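You operate a simulated robot arm through the tools that you are given. There is no shell and no other tool. Be economical: measure what you need, move in short steps, check, and stop when the job is done.

Carry out the task below with a simulated robot arm. There is one attempt and no reset: what you move stays moved.

## Task
Fetch the orange hand pad from the wiper bench and set it on the white sheet.

The check looks at the end state, three seconds after you hand in, the way a careful person would. Anything else that was tipped, shoved, dropped, spilled or broken makes it a failure. Flat cloth is picked up by pressing the open fingertips on it (5 to 10 N) and closing them slowly along it; thin cloth reads only 2 to 8 mm in the jaws.

## Robot
A 6-joint arm with a two-finger parallel gripper, fixed in place. Base frame: the origin is at the foot of the arm, x ahead of it, y to its left, z up; the work surface is at about z = 85. Lengths are in cm, angles in degrees, forces in N, time in s.
With the tool pointing down near the work surface it reaches from about 24 to 64 cm from the base axis. Its first joint turns from -66.0 to 66.0 degrees. Payload 2.7 kg.
Tool frame: the origin (TCP) lies between the finger pads and is the grasp point; the fingertips stand 2.3 cm ahead of it; z points along the fingers, y is the line along which they close. The gripper opens to 9.4 cm. The fingers are 3.8 cm wide and 1 cm thick; the gripper's body (5.4 by 9.6 cm) begins 3.9 cm behind the TCP.
Orientation is told as [roll, pitch, yaw] about the base's x, y, z axes, in that order, counted from this pose: with the fingers straight down and closing along the base's y, the tool's x points along the base's -x, its y along +y and its z along -z.

## Interface
- The arm moves only by the tool drive_tool. Its argument "targets" is a list of rows, each a list of 3 entries, a list of its own where there are three numbers: the shift along the base's x, y, z in cm, then the turn, a rotation vector about the base's x, y, z in degrees, then the gripper command, from -1 (fully open) to 1 (shut), values between in proportion. In form: [[[dx, dy, dz], [ax, ay, az], jaw], ...]. A call has 1 to 10 rows; each row is the pose to reach, as a shift and turn from the pose commanded when the call began. Each row takes 0.2 s and may step no farther than 5 cm and 8.6 degrees from the row before; otherwise, or with a gripper value out of range, the whole call is refused. A pose out of reach is approached as far as the arm can. The call stops where the force on the tool passes 40 N (or 10 N more than at its start, if that is more) or the arm is blocked; 0.2 s more then pass. The fingers move at their own pace (about 4.5 cm/s each) and stop on an object; they squeeze with about 28 N. The grip force told is the motor's: it shows also when the fingers shut on nothing. Time passes only in rows, and 0.2 s behind the last, so rows that repeat a pose let the fingers close. It gives the time, the measured TCP pose, the force on the tool (base axes), the opening and the grip force at its end, in the units of the frame above (readings bear some noise), and new pictures: "views" is both (left out), scene, wrist or none.
- Cameras (640 x 400 px; columns grow to the right, rows downward): "scene" is fixed at [6.42, -41.9, 142.98]; the picture's right is [0.88, -0.48, 0.00], its down [-0.17, -0.30, -0.94] and it looks along [0.45, 0.82, -0.34] (base axes); focal length 366 px, centre (320, 200). "wrist" rides on the gripper at [8.6, 1.6, -7.4] in the tool frame; the picture's right is [-0.18, 0.98, 0.00], its down [-0.58, -0.11, -0.81] and it looks along [-0.79, -0.15, 0.59] (tool axes); focal length 243 px, centre (320, 200). There is no depth. A picture from a camera that has moved, and an enlarged one, comes with that camera's place and axes in the base frame and with its lens.
- enlarge(camera, box): a new picture of the part [left, top, right, bottom] of that camera's present view, enlarged. The clock stands still meanwhile.
- sign_off(): hands the job in; it is judged then, once.

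Go step by step. Nothing tells you positions but the pictures and the camera data: compare them with the known pose of the tool, close in by small moves and look again before you grip or let go. The budget is 90 turns and 170 pictures, counting those below and the enlarged ones. Unless the task says otherwise, let go and move clear before handing in, and close with one line.

The tools are called after "Request:" as name(argument=value, ...) on one line, values as JSON. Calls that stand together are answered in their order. drive_tool: Moves the arm, as the interface text tells. Its arguments: {"type":"object","properties":{"targets":{"type":"array","items":{"type":"array"}},"views":{"type":"string","enum":["both","scene","wrist","none"]}},"required":["targets"]} The other tools are called the same way: enlarge (camera, box) takes an enlarged picture of a part of a camera's view; sign_off () hands the job in.

At the start:

```text
t: 0.0
position: [35.11, 21.93, 118.8]
tcp_rot: [-0.1, 0.0, 0.1]
ft_force: [0.5, -0.8, -0.4]
width: 9.38
grasp_force: 0.1
```

scene: 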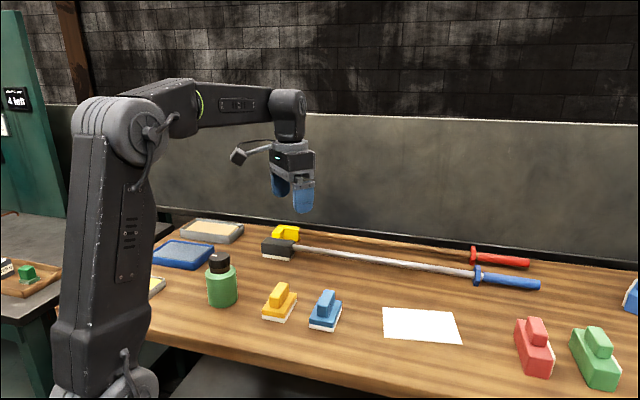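
wrist: 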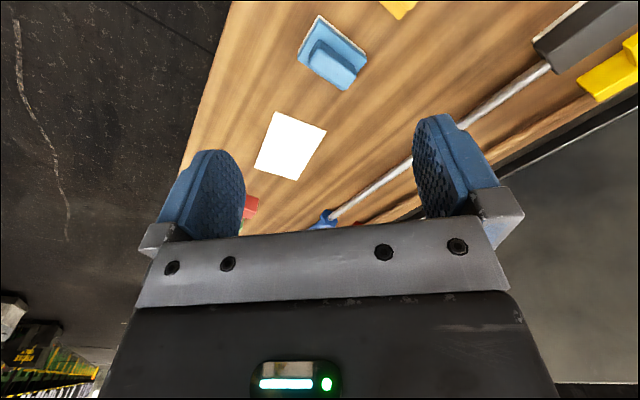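

I see several hand pads on the bench: an orange/yellow one near (280,300), blue, red and green ones, and the white sheet near (420,325). I'll enlarge to make sure of the colours.

Request:
enlarge(camera="scene", box=[240, 270, 480, 360])

Request:
enlarge(camera="scene", box=[140, 210, 300, 310])

Request:
enlarge(camera="scene", box=[480, 240, 640, 400])

```text
2.67 times, centred on (360, 315) of scene
camera zoom: at [6.42, -41.9, 142.98], right [0.88, -0.48, 0.0], down [-0.17, -0.3, -0.94], along [0.45, 0.82, -0.34], focal length 977 px, centre (213, -107)
```

zoom: 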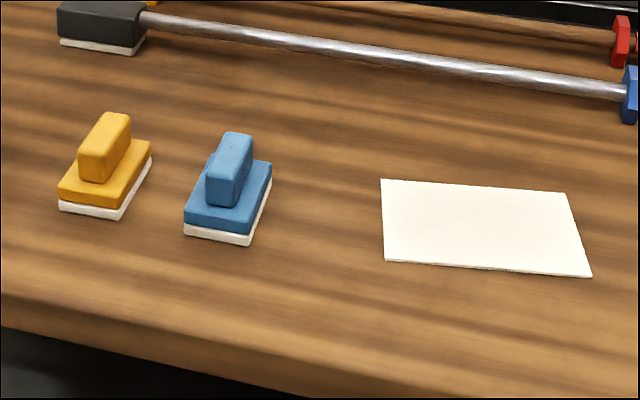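

```text
4.00 times, centred on (220, 260) of scene
camera zoom: at [6.42, -41.9, 142.98], right [0.88, -0.48, 0.0], down [-0.17, -0.3, -0.94], along [0.45, 0.82, -0.34], focal length 1466 px, centre (720, -40)
```

zoom: 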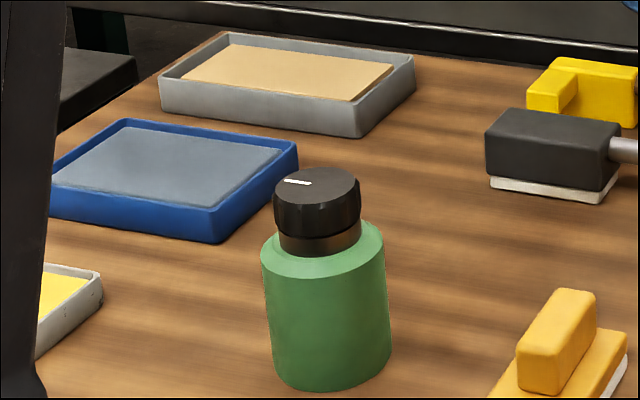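

```text
2.50 times, centred on (560, 320) of scene
camera zoom: at [6.42, -41.9, 142.98], right [0.88, -0.48, 0.0], down [-0.17, -0.3, -0.94], along [0.45, 0.82, -0.34], focal length 916 px, centre (-280, -100)
```

zoom: 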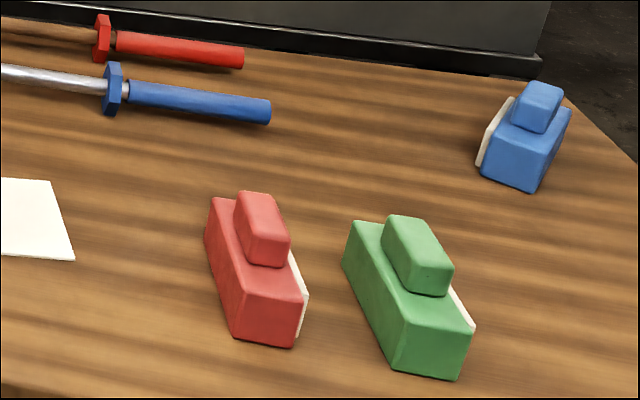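

The orange pad (grip block on top, running along about 46°) I put at about (34.9, 31.2), its top near z 90.8. The sheet's centre is near (62, 10). I'll move above the pad and turn the tool so that it closes across the block.

Request:
drive_tool(targets=[[[0, 1.5, -2], [0, 0, 8], -1], [[0, 3, -4], [0, 0, 16], -1], [[0, 4.5, -6], [0, 0, 24], -1], [[0, 6, -8], [0, 0, 32], -1], [[-0.1, 7.6, -11], [0, 0, 40], -1], [[-0.2, 9.2, -14], [0, 0, 46], -1], [[-0.2, 9.2, -14], [0, 0, 46], -1], [[-0.2, 9.2, -14], [0, 0, 46], -1]])

```text
t: 1.8
position: [35.06, 31.16, 104.79]
tcp_rot: [0.0, 0.0, 46.1]
ft_force: [1.3, -0.5, 0.1]
width: 9.41
grasp_force: 0.1
camera wrist: at [28.03, 26.03, 112.47], right [-0.58, 0.81, 0.0], down [0.48, 0.34, 0.81], along [0.66, 0.47, -0.59], focal length 243 px, centre (320, 200)
```

scene: 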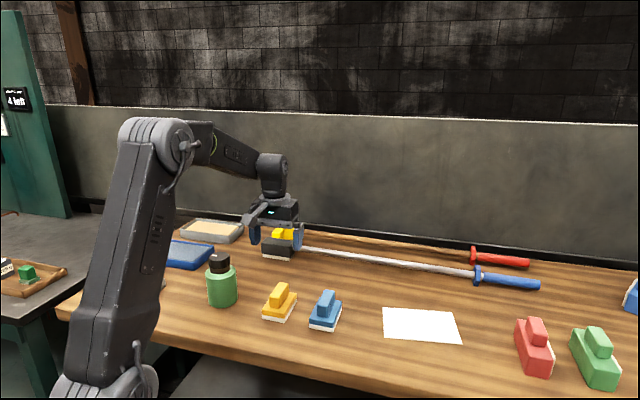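
wrist: 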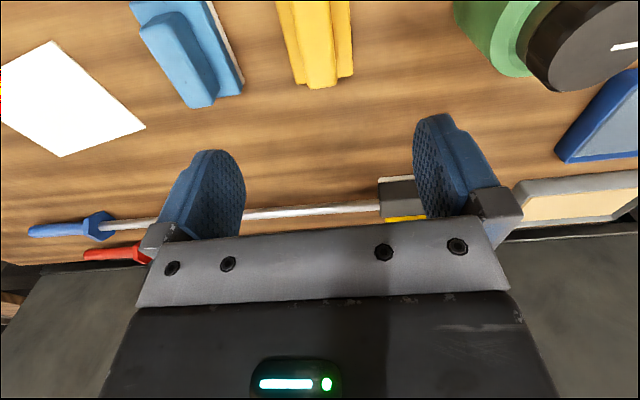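

The wrist view agrees: the orange pad is under the tool and lies along the finger plane. I'll go down partway and look.

Request:
drive_tool(targets=[[[0, -0.1, -3], [0, 0, 0], -1], [[0, -0.1, -6], [0, 0, 0], -1], [[0, -0.1, -9], [0, 0, 0], -1], [[0, -0.1, -11], [0, 0, 0], -1], [[0, -0.1, -11], [0, 0, 0], -1]])

Request:
enlarge(camera="scene", box=[220, 240, 380, 340])

```text
t: 3.0
position: [35.03, 31.05, 93.62]
tcp_rot: [0.0, 0.1, 45.9]
ft_force: [0.2, 1.4, 0.7]
width: 9.4
grasp_force: 0.0
camera wrist: at [27.98, 25.85, 101.21], right [-0.58, 0.81, 0.0], down [0.48, 0.34, 0.81], along [0.66, 0.47, -0.59], focal length 243 px, centre (320, 200)
```

scene: 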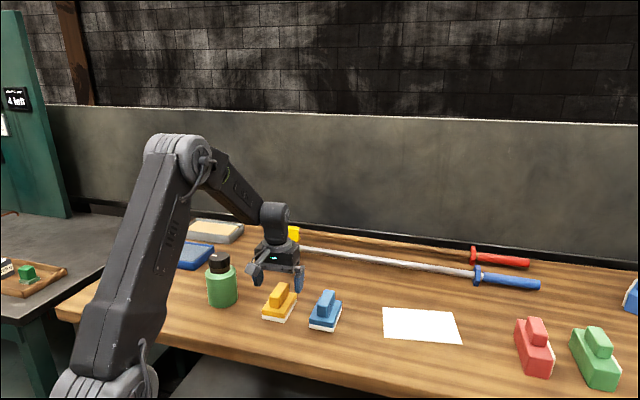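
wrist: 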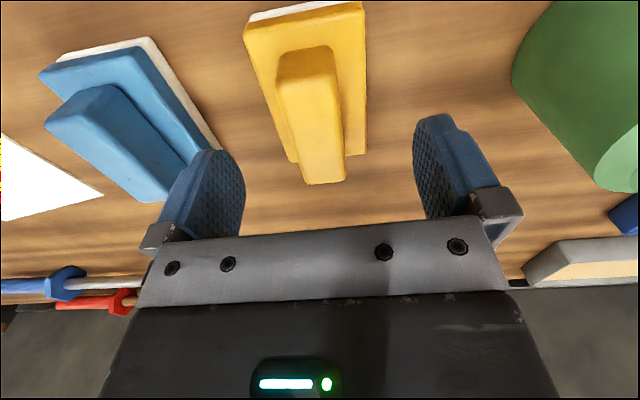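

```text
4.00 times, centred on (300, 290) of scene
camera zoom: at [6.42, -41.9, 142.98], right [0.88, -0.48, 0.0], down [-0.17, -0.3, -0.94], along [0.45, 0.82, -0.34], focal length 1466 px, centre (400, -160)
```

zoom: 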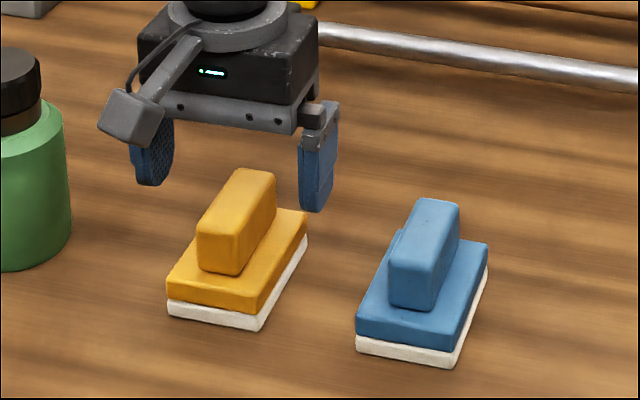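

The block is centred between the fingers; its top is about z 90.5 and the pad's shoulder about z 87.6. I'll lower to TCP 90.5 (tips at about 88.2) and close.

Request:
drive_tool(targets=[[[0, 0, -1.5], [0, 0, 0], -1], [[0, 0, -2.6], [0, 0, 0], -1], [[0, 0, -3.2], [0, 0, 0], -1], [[0, 0, -3.2], [0, 0, 0], -1]])

Request:
enlarge(camera="scene", box=[220, 240, 380, 340])

```text
t: 4.0
position: [34.98, 31.08, 90.58]
tcp_rot: [0.0, 0.1, 46.0]
ft_force: [0.0, 0.1, 0.1]
width: 9.41
grasp_force: 0.1
camera wrist: at [27.92, 25.92, 98.16], right [-0.58, 0.81, 0.0], down [0.48, 0.34, 0.81], along [0.66, 0.47, -0.59], focal length 243 px, centre (320, 200)
```

scene: 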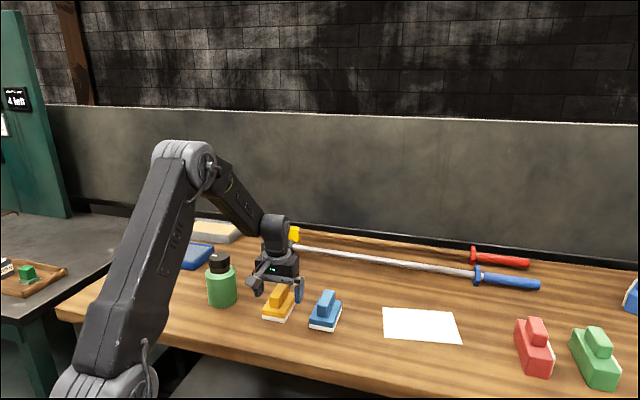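
wrist: 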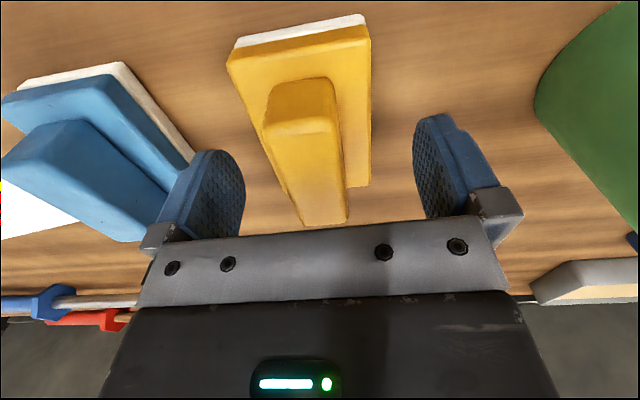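

```text
4.00 times, centred on (300, 290) of scene
camera zoom: at [6.42, -41.9, 142.98], right [0.88, -0.48, 0.0], down [-0.17, -0.3, -0.94], along [0.45, 0.82, -0.34], focal length 1466 px, centre (400, -160)
```

zoom: 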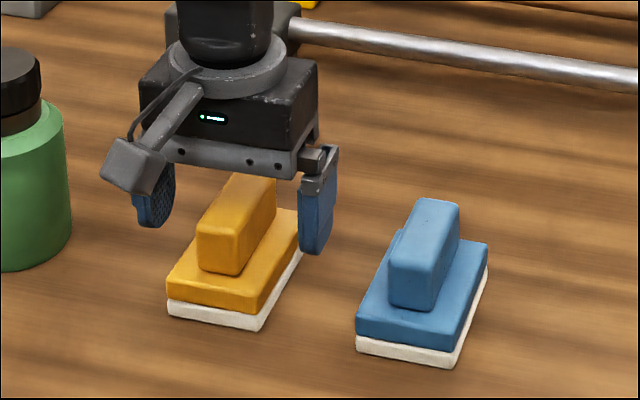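

The fingers straddle the block without touching. Closing.

Request:
drive_tool(targets=[[[0, 0, 0], [0, 0, 0], -0.6], [[0, 0, 0], [0, 0, 0], -0.2], [[0, 0, 0], [0, 0, 0], 0.2], [[0, 0, 0], [0, 0, 0], 0.6], [[0, 0, 0], [0, 0, 0], 1], [[0, 0, 0], [0, 0, 0], 1], [[0, 0, 0], [0, 0, 0], 1]])

Request:
enlarge(camera="scene", box=[220, 240, 380, 340])

```text
t: 5.6
position: [34.97, 31.06, 90.65]
tcp_rot: [0.0, 0.0, 45.9]
ft_force: [0.9, 0.1, 0.7]
width: 2.76
grasp_force: 27.6
camera wrist: at [27.93, 25.92, 98.19], right [-0.58, 0.81, 0.0], down [0.48, 0.34, 0.81], along [0.66, 0.47, -0.59], focal length 243 px, centre (320, 200)
```

scene: 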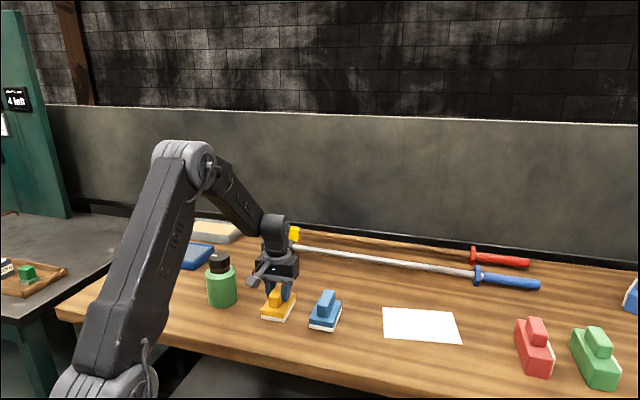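
wrist: 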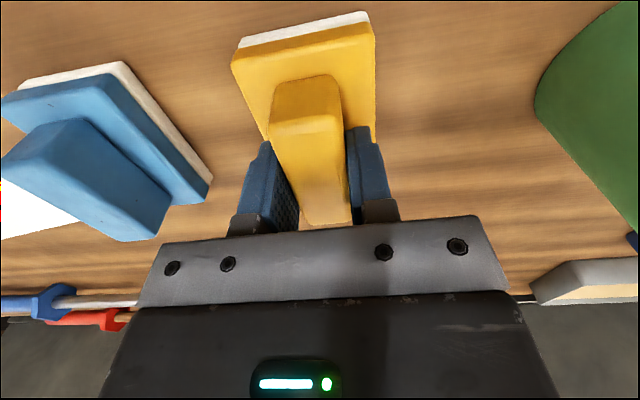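

```text
4.00 times, centred on (300, 290) of scene
camera zoom: at [6.43, -41.91, 142.98], right [0.88, -0.48, 0.0], down [-0.17, -0.3, -0.94], along [0.45, 0.82, -0.34], focal length 1466 px, centre (400, -160)
```

zoom: 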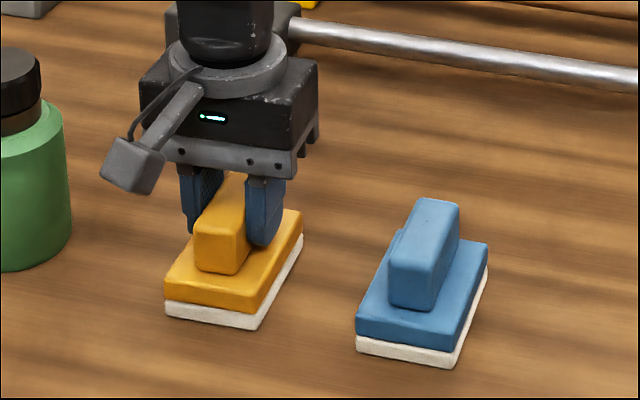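

Good grip (2.8 cm wide, 27.6 N). Lifting straight up.

Request:
drive_tool(targets=[[[0, 0, 1], [0, 0, 0], 1], [[0, 0, 3], [0, 0, 0], 1], [[0, 0, 6], [0, 0, 0], 1], [[0, 0, 9], [0, 0, 0], 1], [[0, 0, 12], [0, 0, 0], 1], [[0, 0, 14], [0, 0, 0], 1], [[0, 0, 14], [0, 0, 0], 1]])

```text
t: 7.2
position: [35.05, 31.16, 104.64]
tcp_rot: [0.0, 0.0, 46.0]
ft_force: [0.3, 0.1, -1.6]
width: 2.75
grasp_force: 27.9
camera wrist: at [27.89, 26.02, 112.19], right [-0.58, 0.81, 0.0], down [0.48, 0.34, 0.81], along [0.66, 0.47, -0.59], focal length 243 px, centre (320, 200)
```

scene: 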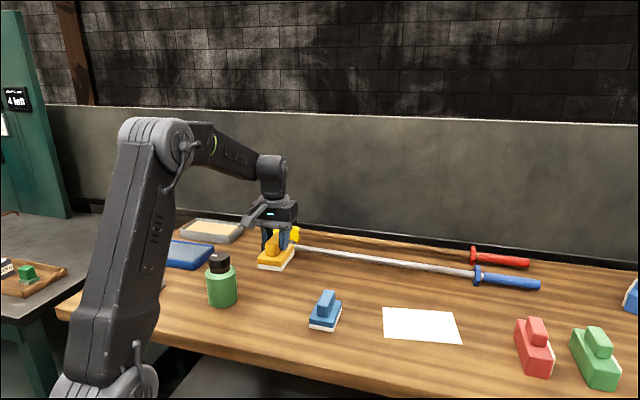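
wrist: 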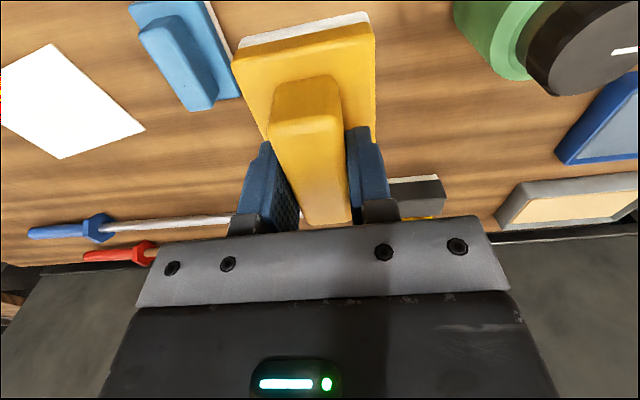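

The pad is held level and clear. I'll carry it over the sheet, turning by -81° so its long side follows the sheet's long side.

Request:
drive_tool(targets=[[[2.6, -2.05, 0], [0, 0, -8.1], 1], [[5.2, -4.1, 0], [0, 0, -16.2], 1], [[7.8, -6.15, 0], [0, 0, -24.3], 1], [[10.3, -8.2, 0], [0, 0, -32.4], 1], [[12.9, -10.25, 0], [0, 0, -40.5], 1], [[15.5, -12.3, 0], [0, 0, -48.6], 1], [[18.1, -14.4, 0], [0, 0, -56.7], 1], [[20.6, -16.4, 0], [0, 0, -64.8], 1], [[23.2, -18.5, 0], [0, 0, -72.9], 1], [[25.8, -20.5, 0], [0, 0, -81], 1]])

Request:
drive_tool(targets=[[[0, 0, -2], [0, 0, 0], 1], [[0, 0, -4], [0, 0, 0], 1], [[0, 0, -6], [0, 0, 0], 1], [[0, 0, -6], [0, 0, 0], 1]])

Request:
enlarge(camera="scene", box=[340, 240, 500, 360])

```text
t: 9.4
position: [60.56, 10.51, 104.44]
tcp_rot: [-0.1, 0.2, -35.1]
ft_force: [0.9, 0.2, -1.4]
width: 2.76
grasp_force: 28.0
camera wrist: at [54.57, 16.8, 111.98], right [0.72, 0.7, 0.0], down [0.41, -0.42, 0.81], along [0.56, -0.58, -0.59], focal length 243 px, centre (320, 200)
```

scene: 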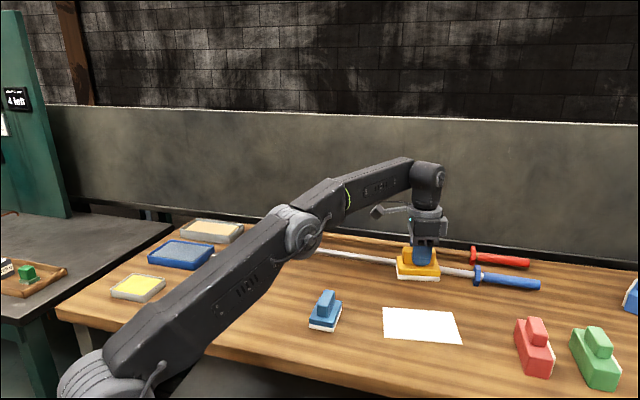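
wrist: 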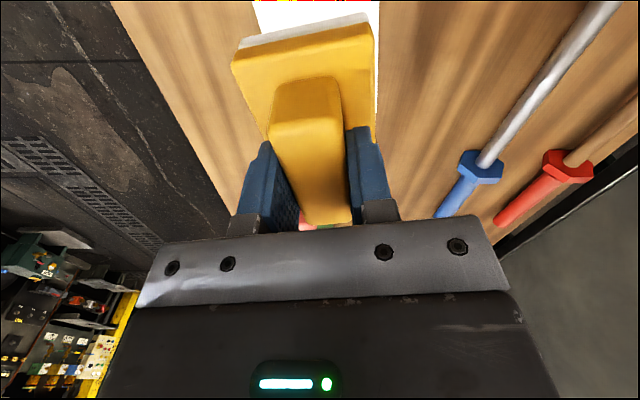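

```text
t: 10.4
position: [60.77, 10.6, 98.48]
tcp_rot: [0.1, -0.1, -34.9]
ft_force: [0.4, -0.5, -1.7]
width: 2.75
grasp_force: 28.7
camera wrist: at [54.64, 16.86, 106.15], right [0.71, 0.7, 0.0], down [0.41, -0.42, 0.81], along [0.56, -0.58, -0.59], focal length 243 px, centre (320, 200)
```

scene: 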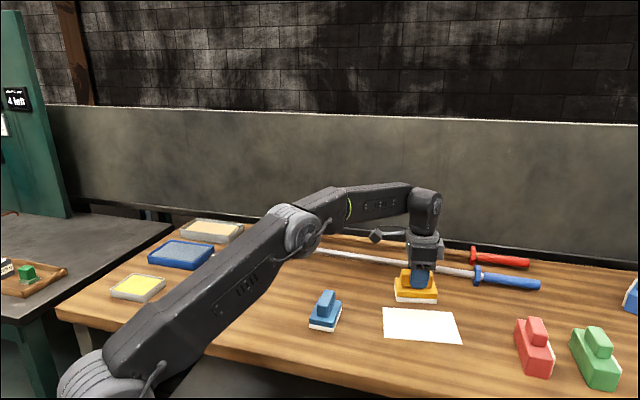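
wrist: 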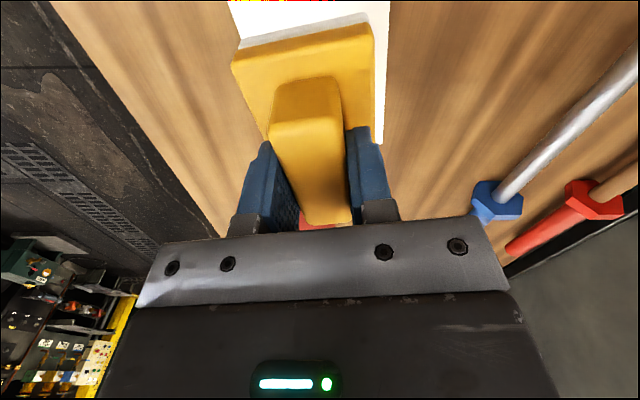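

```text
3.33 times, centred on (420, 300) of scene
camera zoom: at [6.43, -41.9, 142.98], right [0.88, -0.48, 0.0], down [-0.17, -0.3, -0.94], along [0.45, 0.82, -0.34], focal length 1221 px, centre (-13, -133)
```

zoom: 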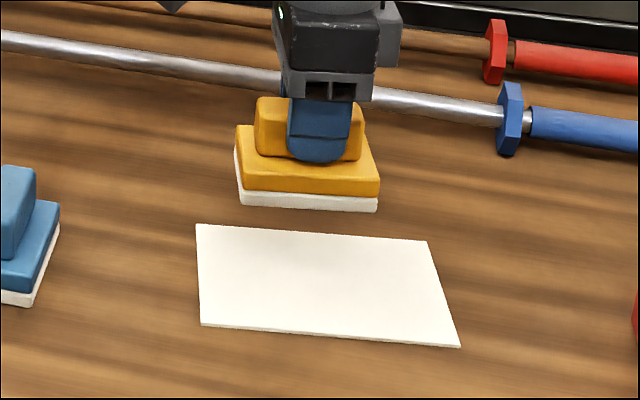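

The pad is above the sheet, slightly toward its near-left. I'll nudge it to the centre and lower to just above contact.

Request:
drive_tool(targets=[[[0.6, -0.4, -2], [0, 0, 0], 1], [[0.6, -0.4, -4], [0, 0, 0], 1], [[0.6, -0.4, -5.5], [0, 0, 0], 1], [[0.6, -0.4, -6.5], [0, 0, 0], 1], [[0.6, -0.4, -6.5], [0, 0, 0], 1]])

Request:
enlarge(camera="scene", box=[340, 240, 500, 360])

```text
t: 11.6
position: [61.33, 10.23, 92.07]
tcp_rot: [0.0, -0.1, -35.0]
ft_force: [-0.4, -0.1, -2.2]
width: 2.74
grasp_force: 28.2
camera wrist: at [55.27, 16.39, 99.64], right [0.71, 0.7, 0.0], down [0.41, -0.42, 0.81], along [0.56, -0.58, -0.59], focal length 243 px, centre (320, 200)
```

scene: 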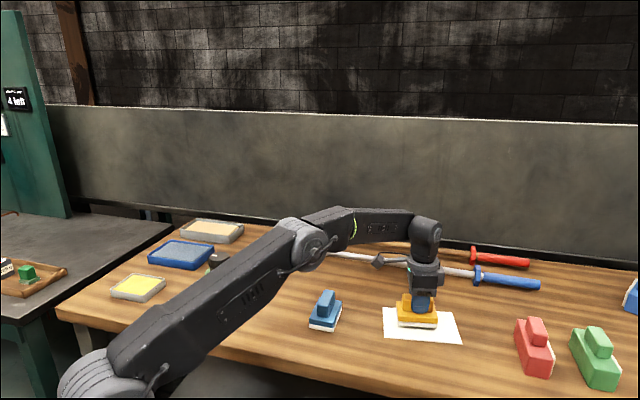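
wrist: 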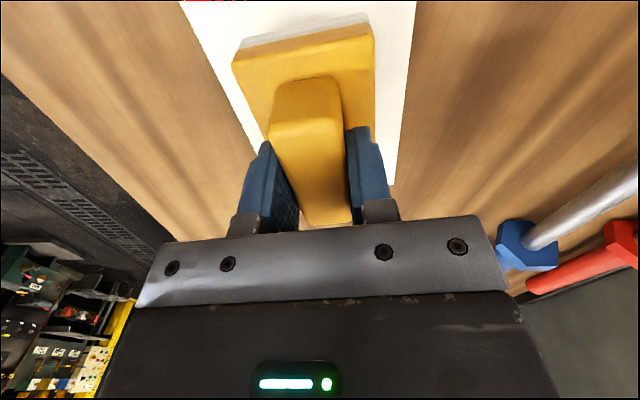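

```text
3.33 times, centred on (420, 300) of scene
camera zoom: at [6.43, -41.9, 142.98], right [0.88, -0.48, 0.0], down [-0.17, -0.3, -0.94], along [0.45, 0.82, -0.34], focal length 1221 px, centre (-13, -133)
```

zoom: 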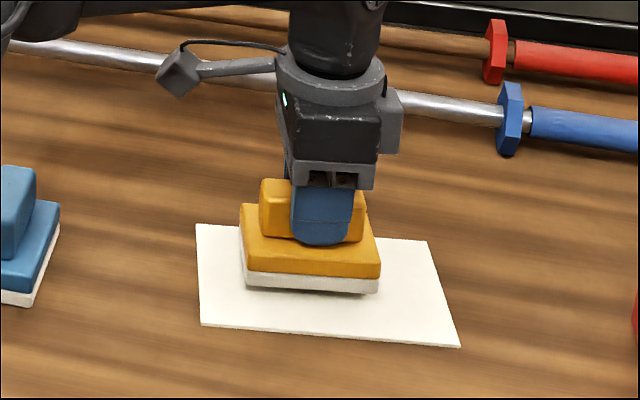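

Well within the sheet. Lowering to contact in small steps.

Request:
drive_tool(targets=[[[0, 0, -0.5], [0, 0, 0], 1], [[0, 0, -0.9], [0, 0, 0], 1], [[0, 0, -1.15], [0, 0, 0], 1], [[0, 0, -1.25], [0, 0, 0], 1], [[0, 0, -1.25], [0, 0, 0], 1]])

Request:
enlarge(camera="scene", box=[340, 240, 500, 360])

```text
t: 12.8
position: [61.26, 10.14, 90.91]
tcp_rot: [0.1, -0.1, -35.0]
ft_force: [-0.3, -0.9, 6.4]
width: 2.75
grasp_force: 27.8
camera wrist: at [55.26, 16.38, 98.44], right [0.71, 0.7, 0.0], down [0.41, -0.42, 0.81], along [0.57, -0.58, -0.59], focal length 243 px, centre (320, 200)
```

scene: 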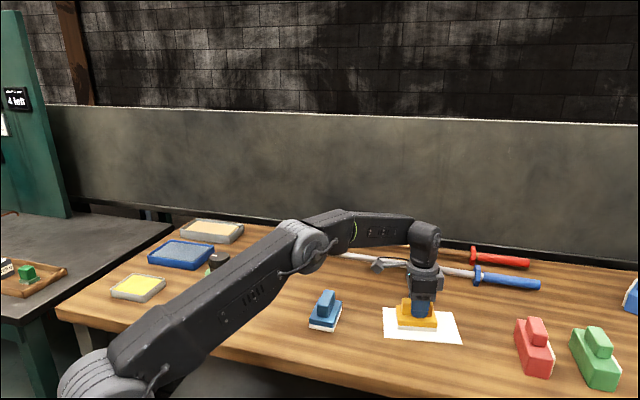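
wrist: 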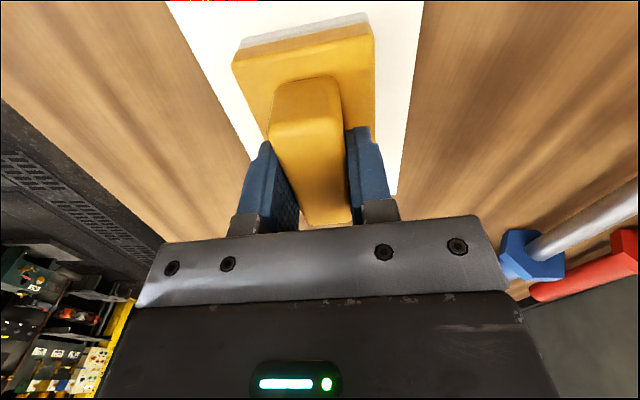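

```text
3.33 times, centred on (420, 300) of scene
camera zoom: at [6.41, -41.91, 142.98], right [0.88, -0.48, 0.0], down [-0.17, -0.3, -0.94], along [0.45, 0.82, -0.34], focal length 1221 px, centre (-13, -133)
```

zoom: 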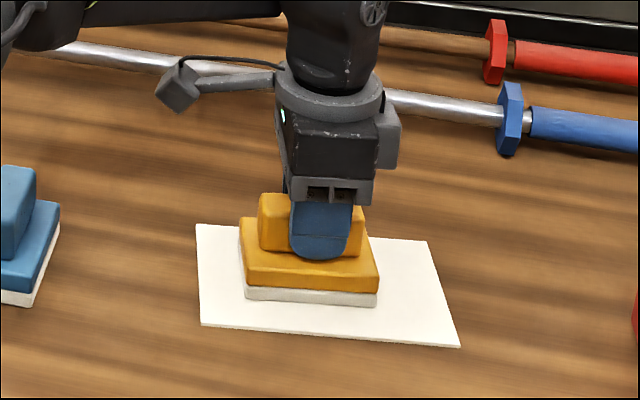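

The pad is resting on the sheet (about 7 N). Releasing slowly, then up and clear.

Request:
drive_tool(targets=[[[0, 0, 0.1], [0, 0, 0], 0.3], [[0, 0, 0.1], [0, 0, 0], 0.1], [[0, 0, 0.1], [0, 0, 0], -0.2], [[0, 0, 0.1], [0, 0, 0], -0.6], [[0, 0, 0.1], [0, 0, 0], -0.8], [[0, 0, 0.1], [0, 0, 0], -0.8]], views="wrist")

Request:
drive_tool(targets=[[[0, 0, 1.5], [0, 0, 0], -0.8], [[0, 0, 4], [0, 0, 0], -0.8], [[0, 0, 8], [0, 0, 0], -0.8], [[0, 0, 12], [0, 0, 0], -0.8], [[-3, 0, 15], [0, 0, 0], -0.8], [[-7, 0, 17], [0, 0, 0], -0.8], [[-11, 0, 18], [0, 0, 0], -0.8], [[-11, 0, 18], [0, 0, 0], -0.8]])

Request:
enlarge(camera="scene", box=[280, 220, 600, 400])

```text
t: 14.2
position: [61.38, 10.26, 90.95]
tcp_rot: [0.0, 0.0, -35.0]
ft_force: [-0.4, 0.3, 0.0]
width: 8.45
grasp_force: 0.1
camera wrist: at [55.23, 16.41, 98.46], right [0.71, 0.7, 0.0], down [0.41, -0.42, 0.81], along [0.56, -0.58, -0.59], focal length 243 px, centre (320, 200)
```

wrist: 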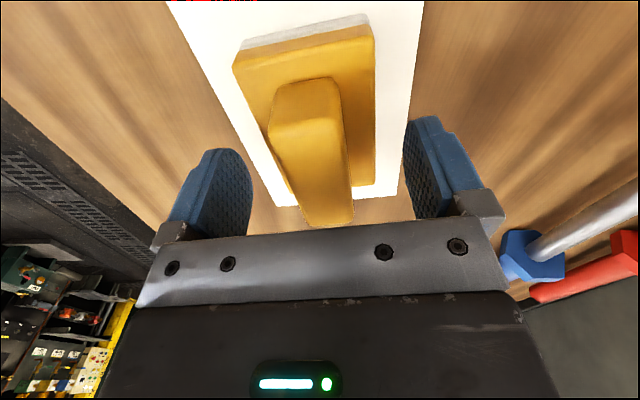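

```text
t: 16.0
position: [50.03, 10.03, 109.09]
tcp_rot: [0.1, 0.1, -34.9]
ft_force: [0.0, -0.4, -0.5]
width: 8.44
grasp_force: 0.1
camera wrist: at [44.01, 16.22, 116.5], right [0.71, 0.7, 0.0], down [0.41, -0.42, 0.81], along [0.56, -0.58, -0.59], focal length 243 px, centre (320, 200)
```

scene: 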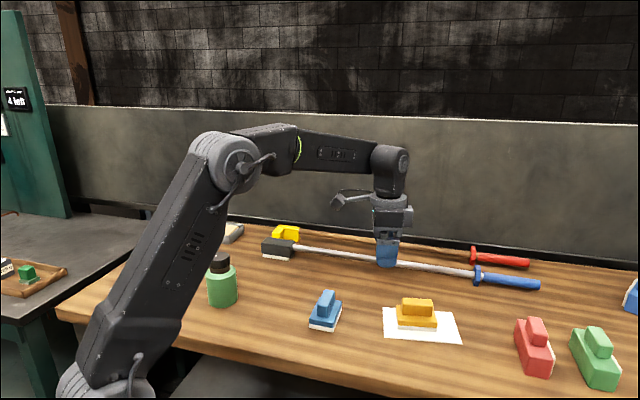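
wrist: 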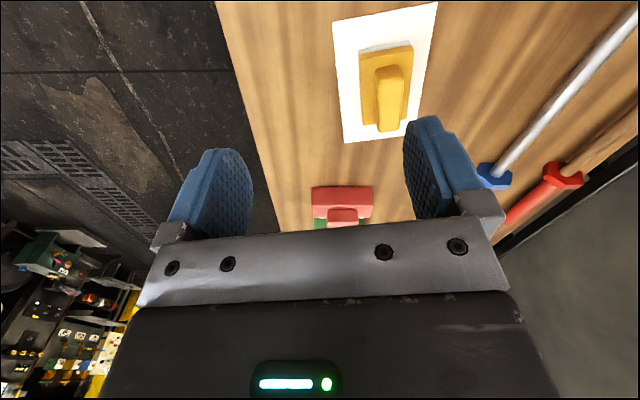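

```text
2.00 times, centred on (440, 310) of scene
camera zoom: at [6.42, -41.9, 142.98], right [0.88, -0.48, 0.0], down [-0.17, -0.3, -0.94], along [0.45, 0.82, -0.34], focal length 733 px, centre (80, -20)
```

zoom: 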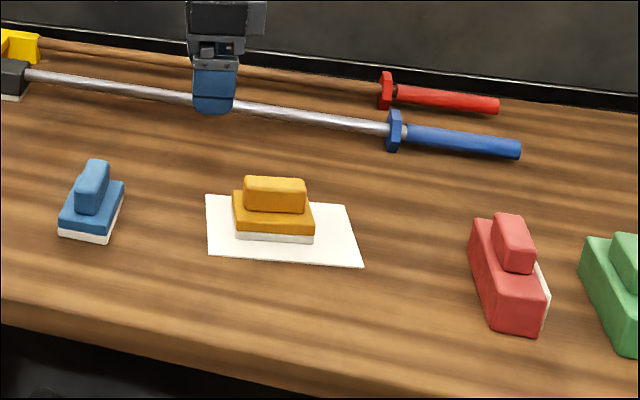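

The orange pad lies flat and wholly on the white sheet, nothing else has moved, and the arm is clear, so I'm handing in.

Request:
sign_off()

```text
The job is handed in.
```

The orange hand pad is sitting flat on the white sheet, entirely within its edges. The gripper has let go and moved clear, nothing else looked disturbed, and the job is handed in.
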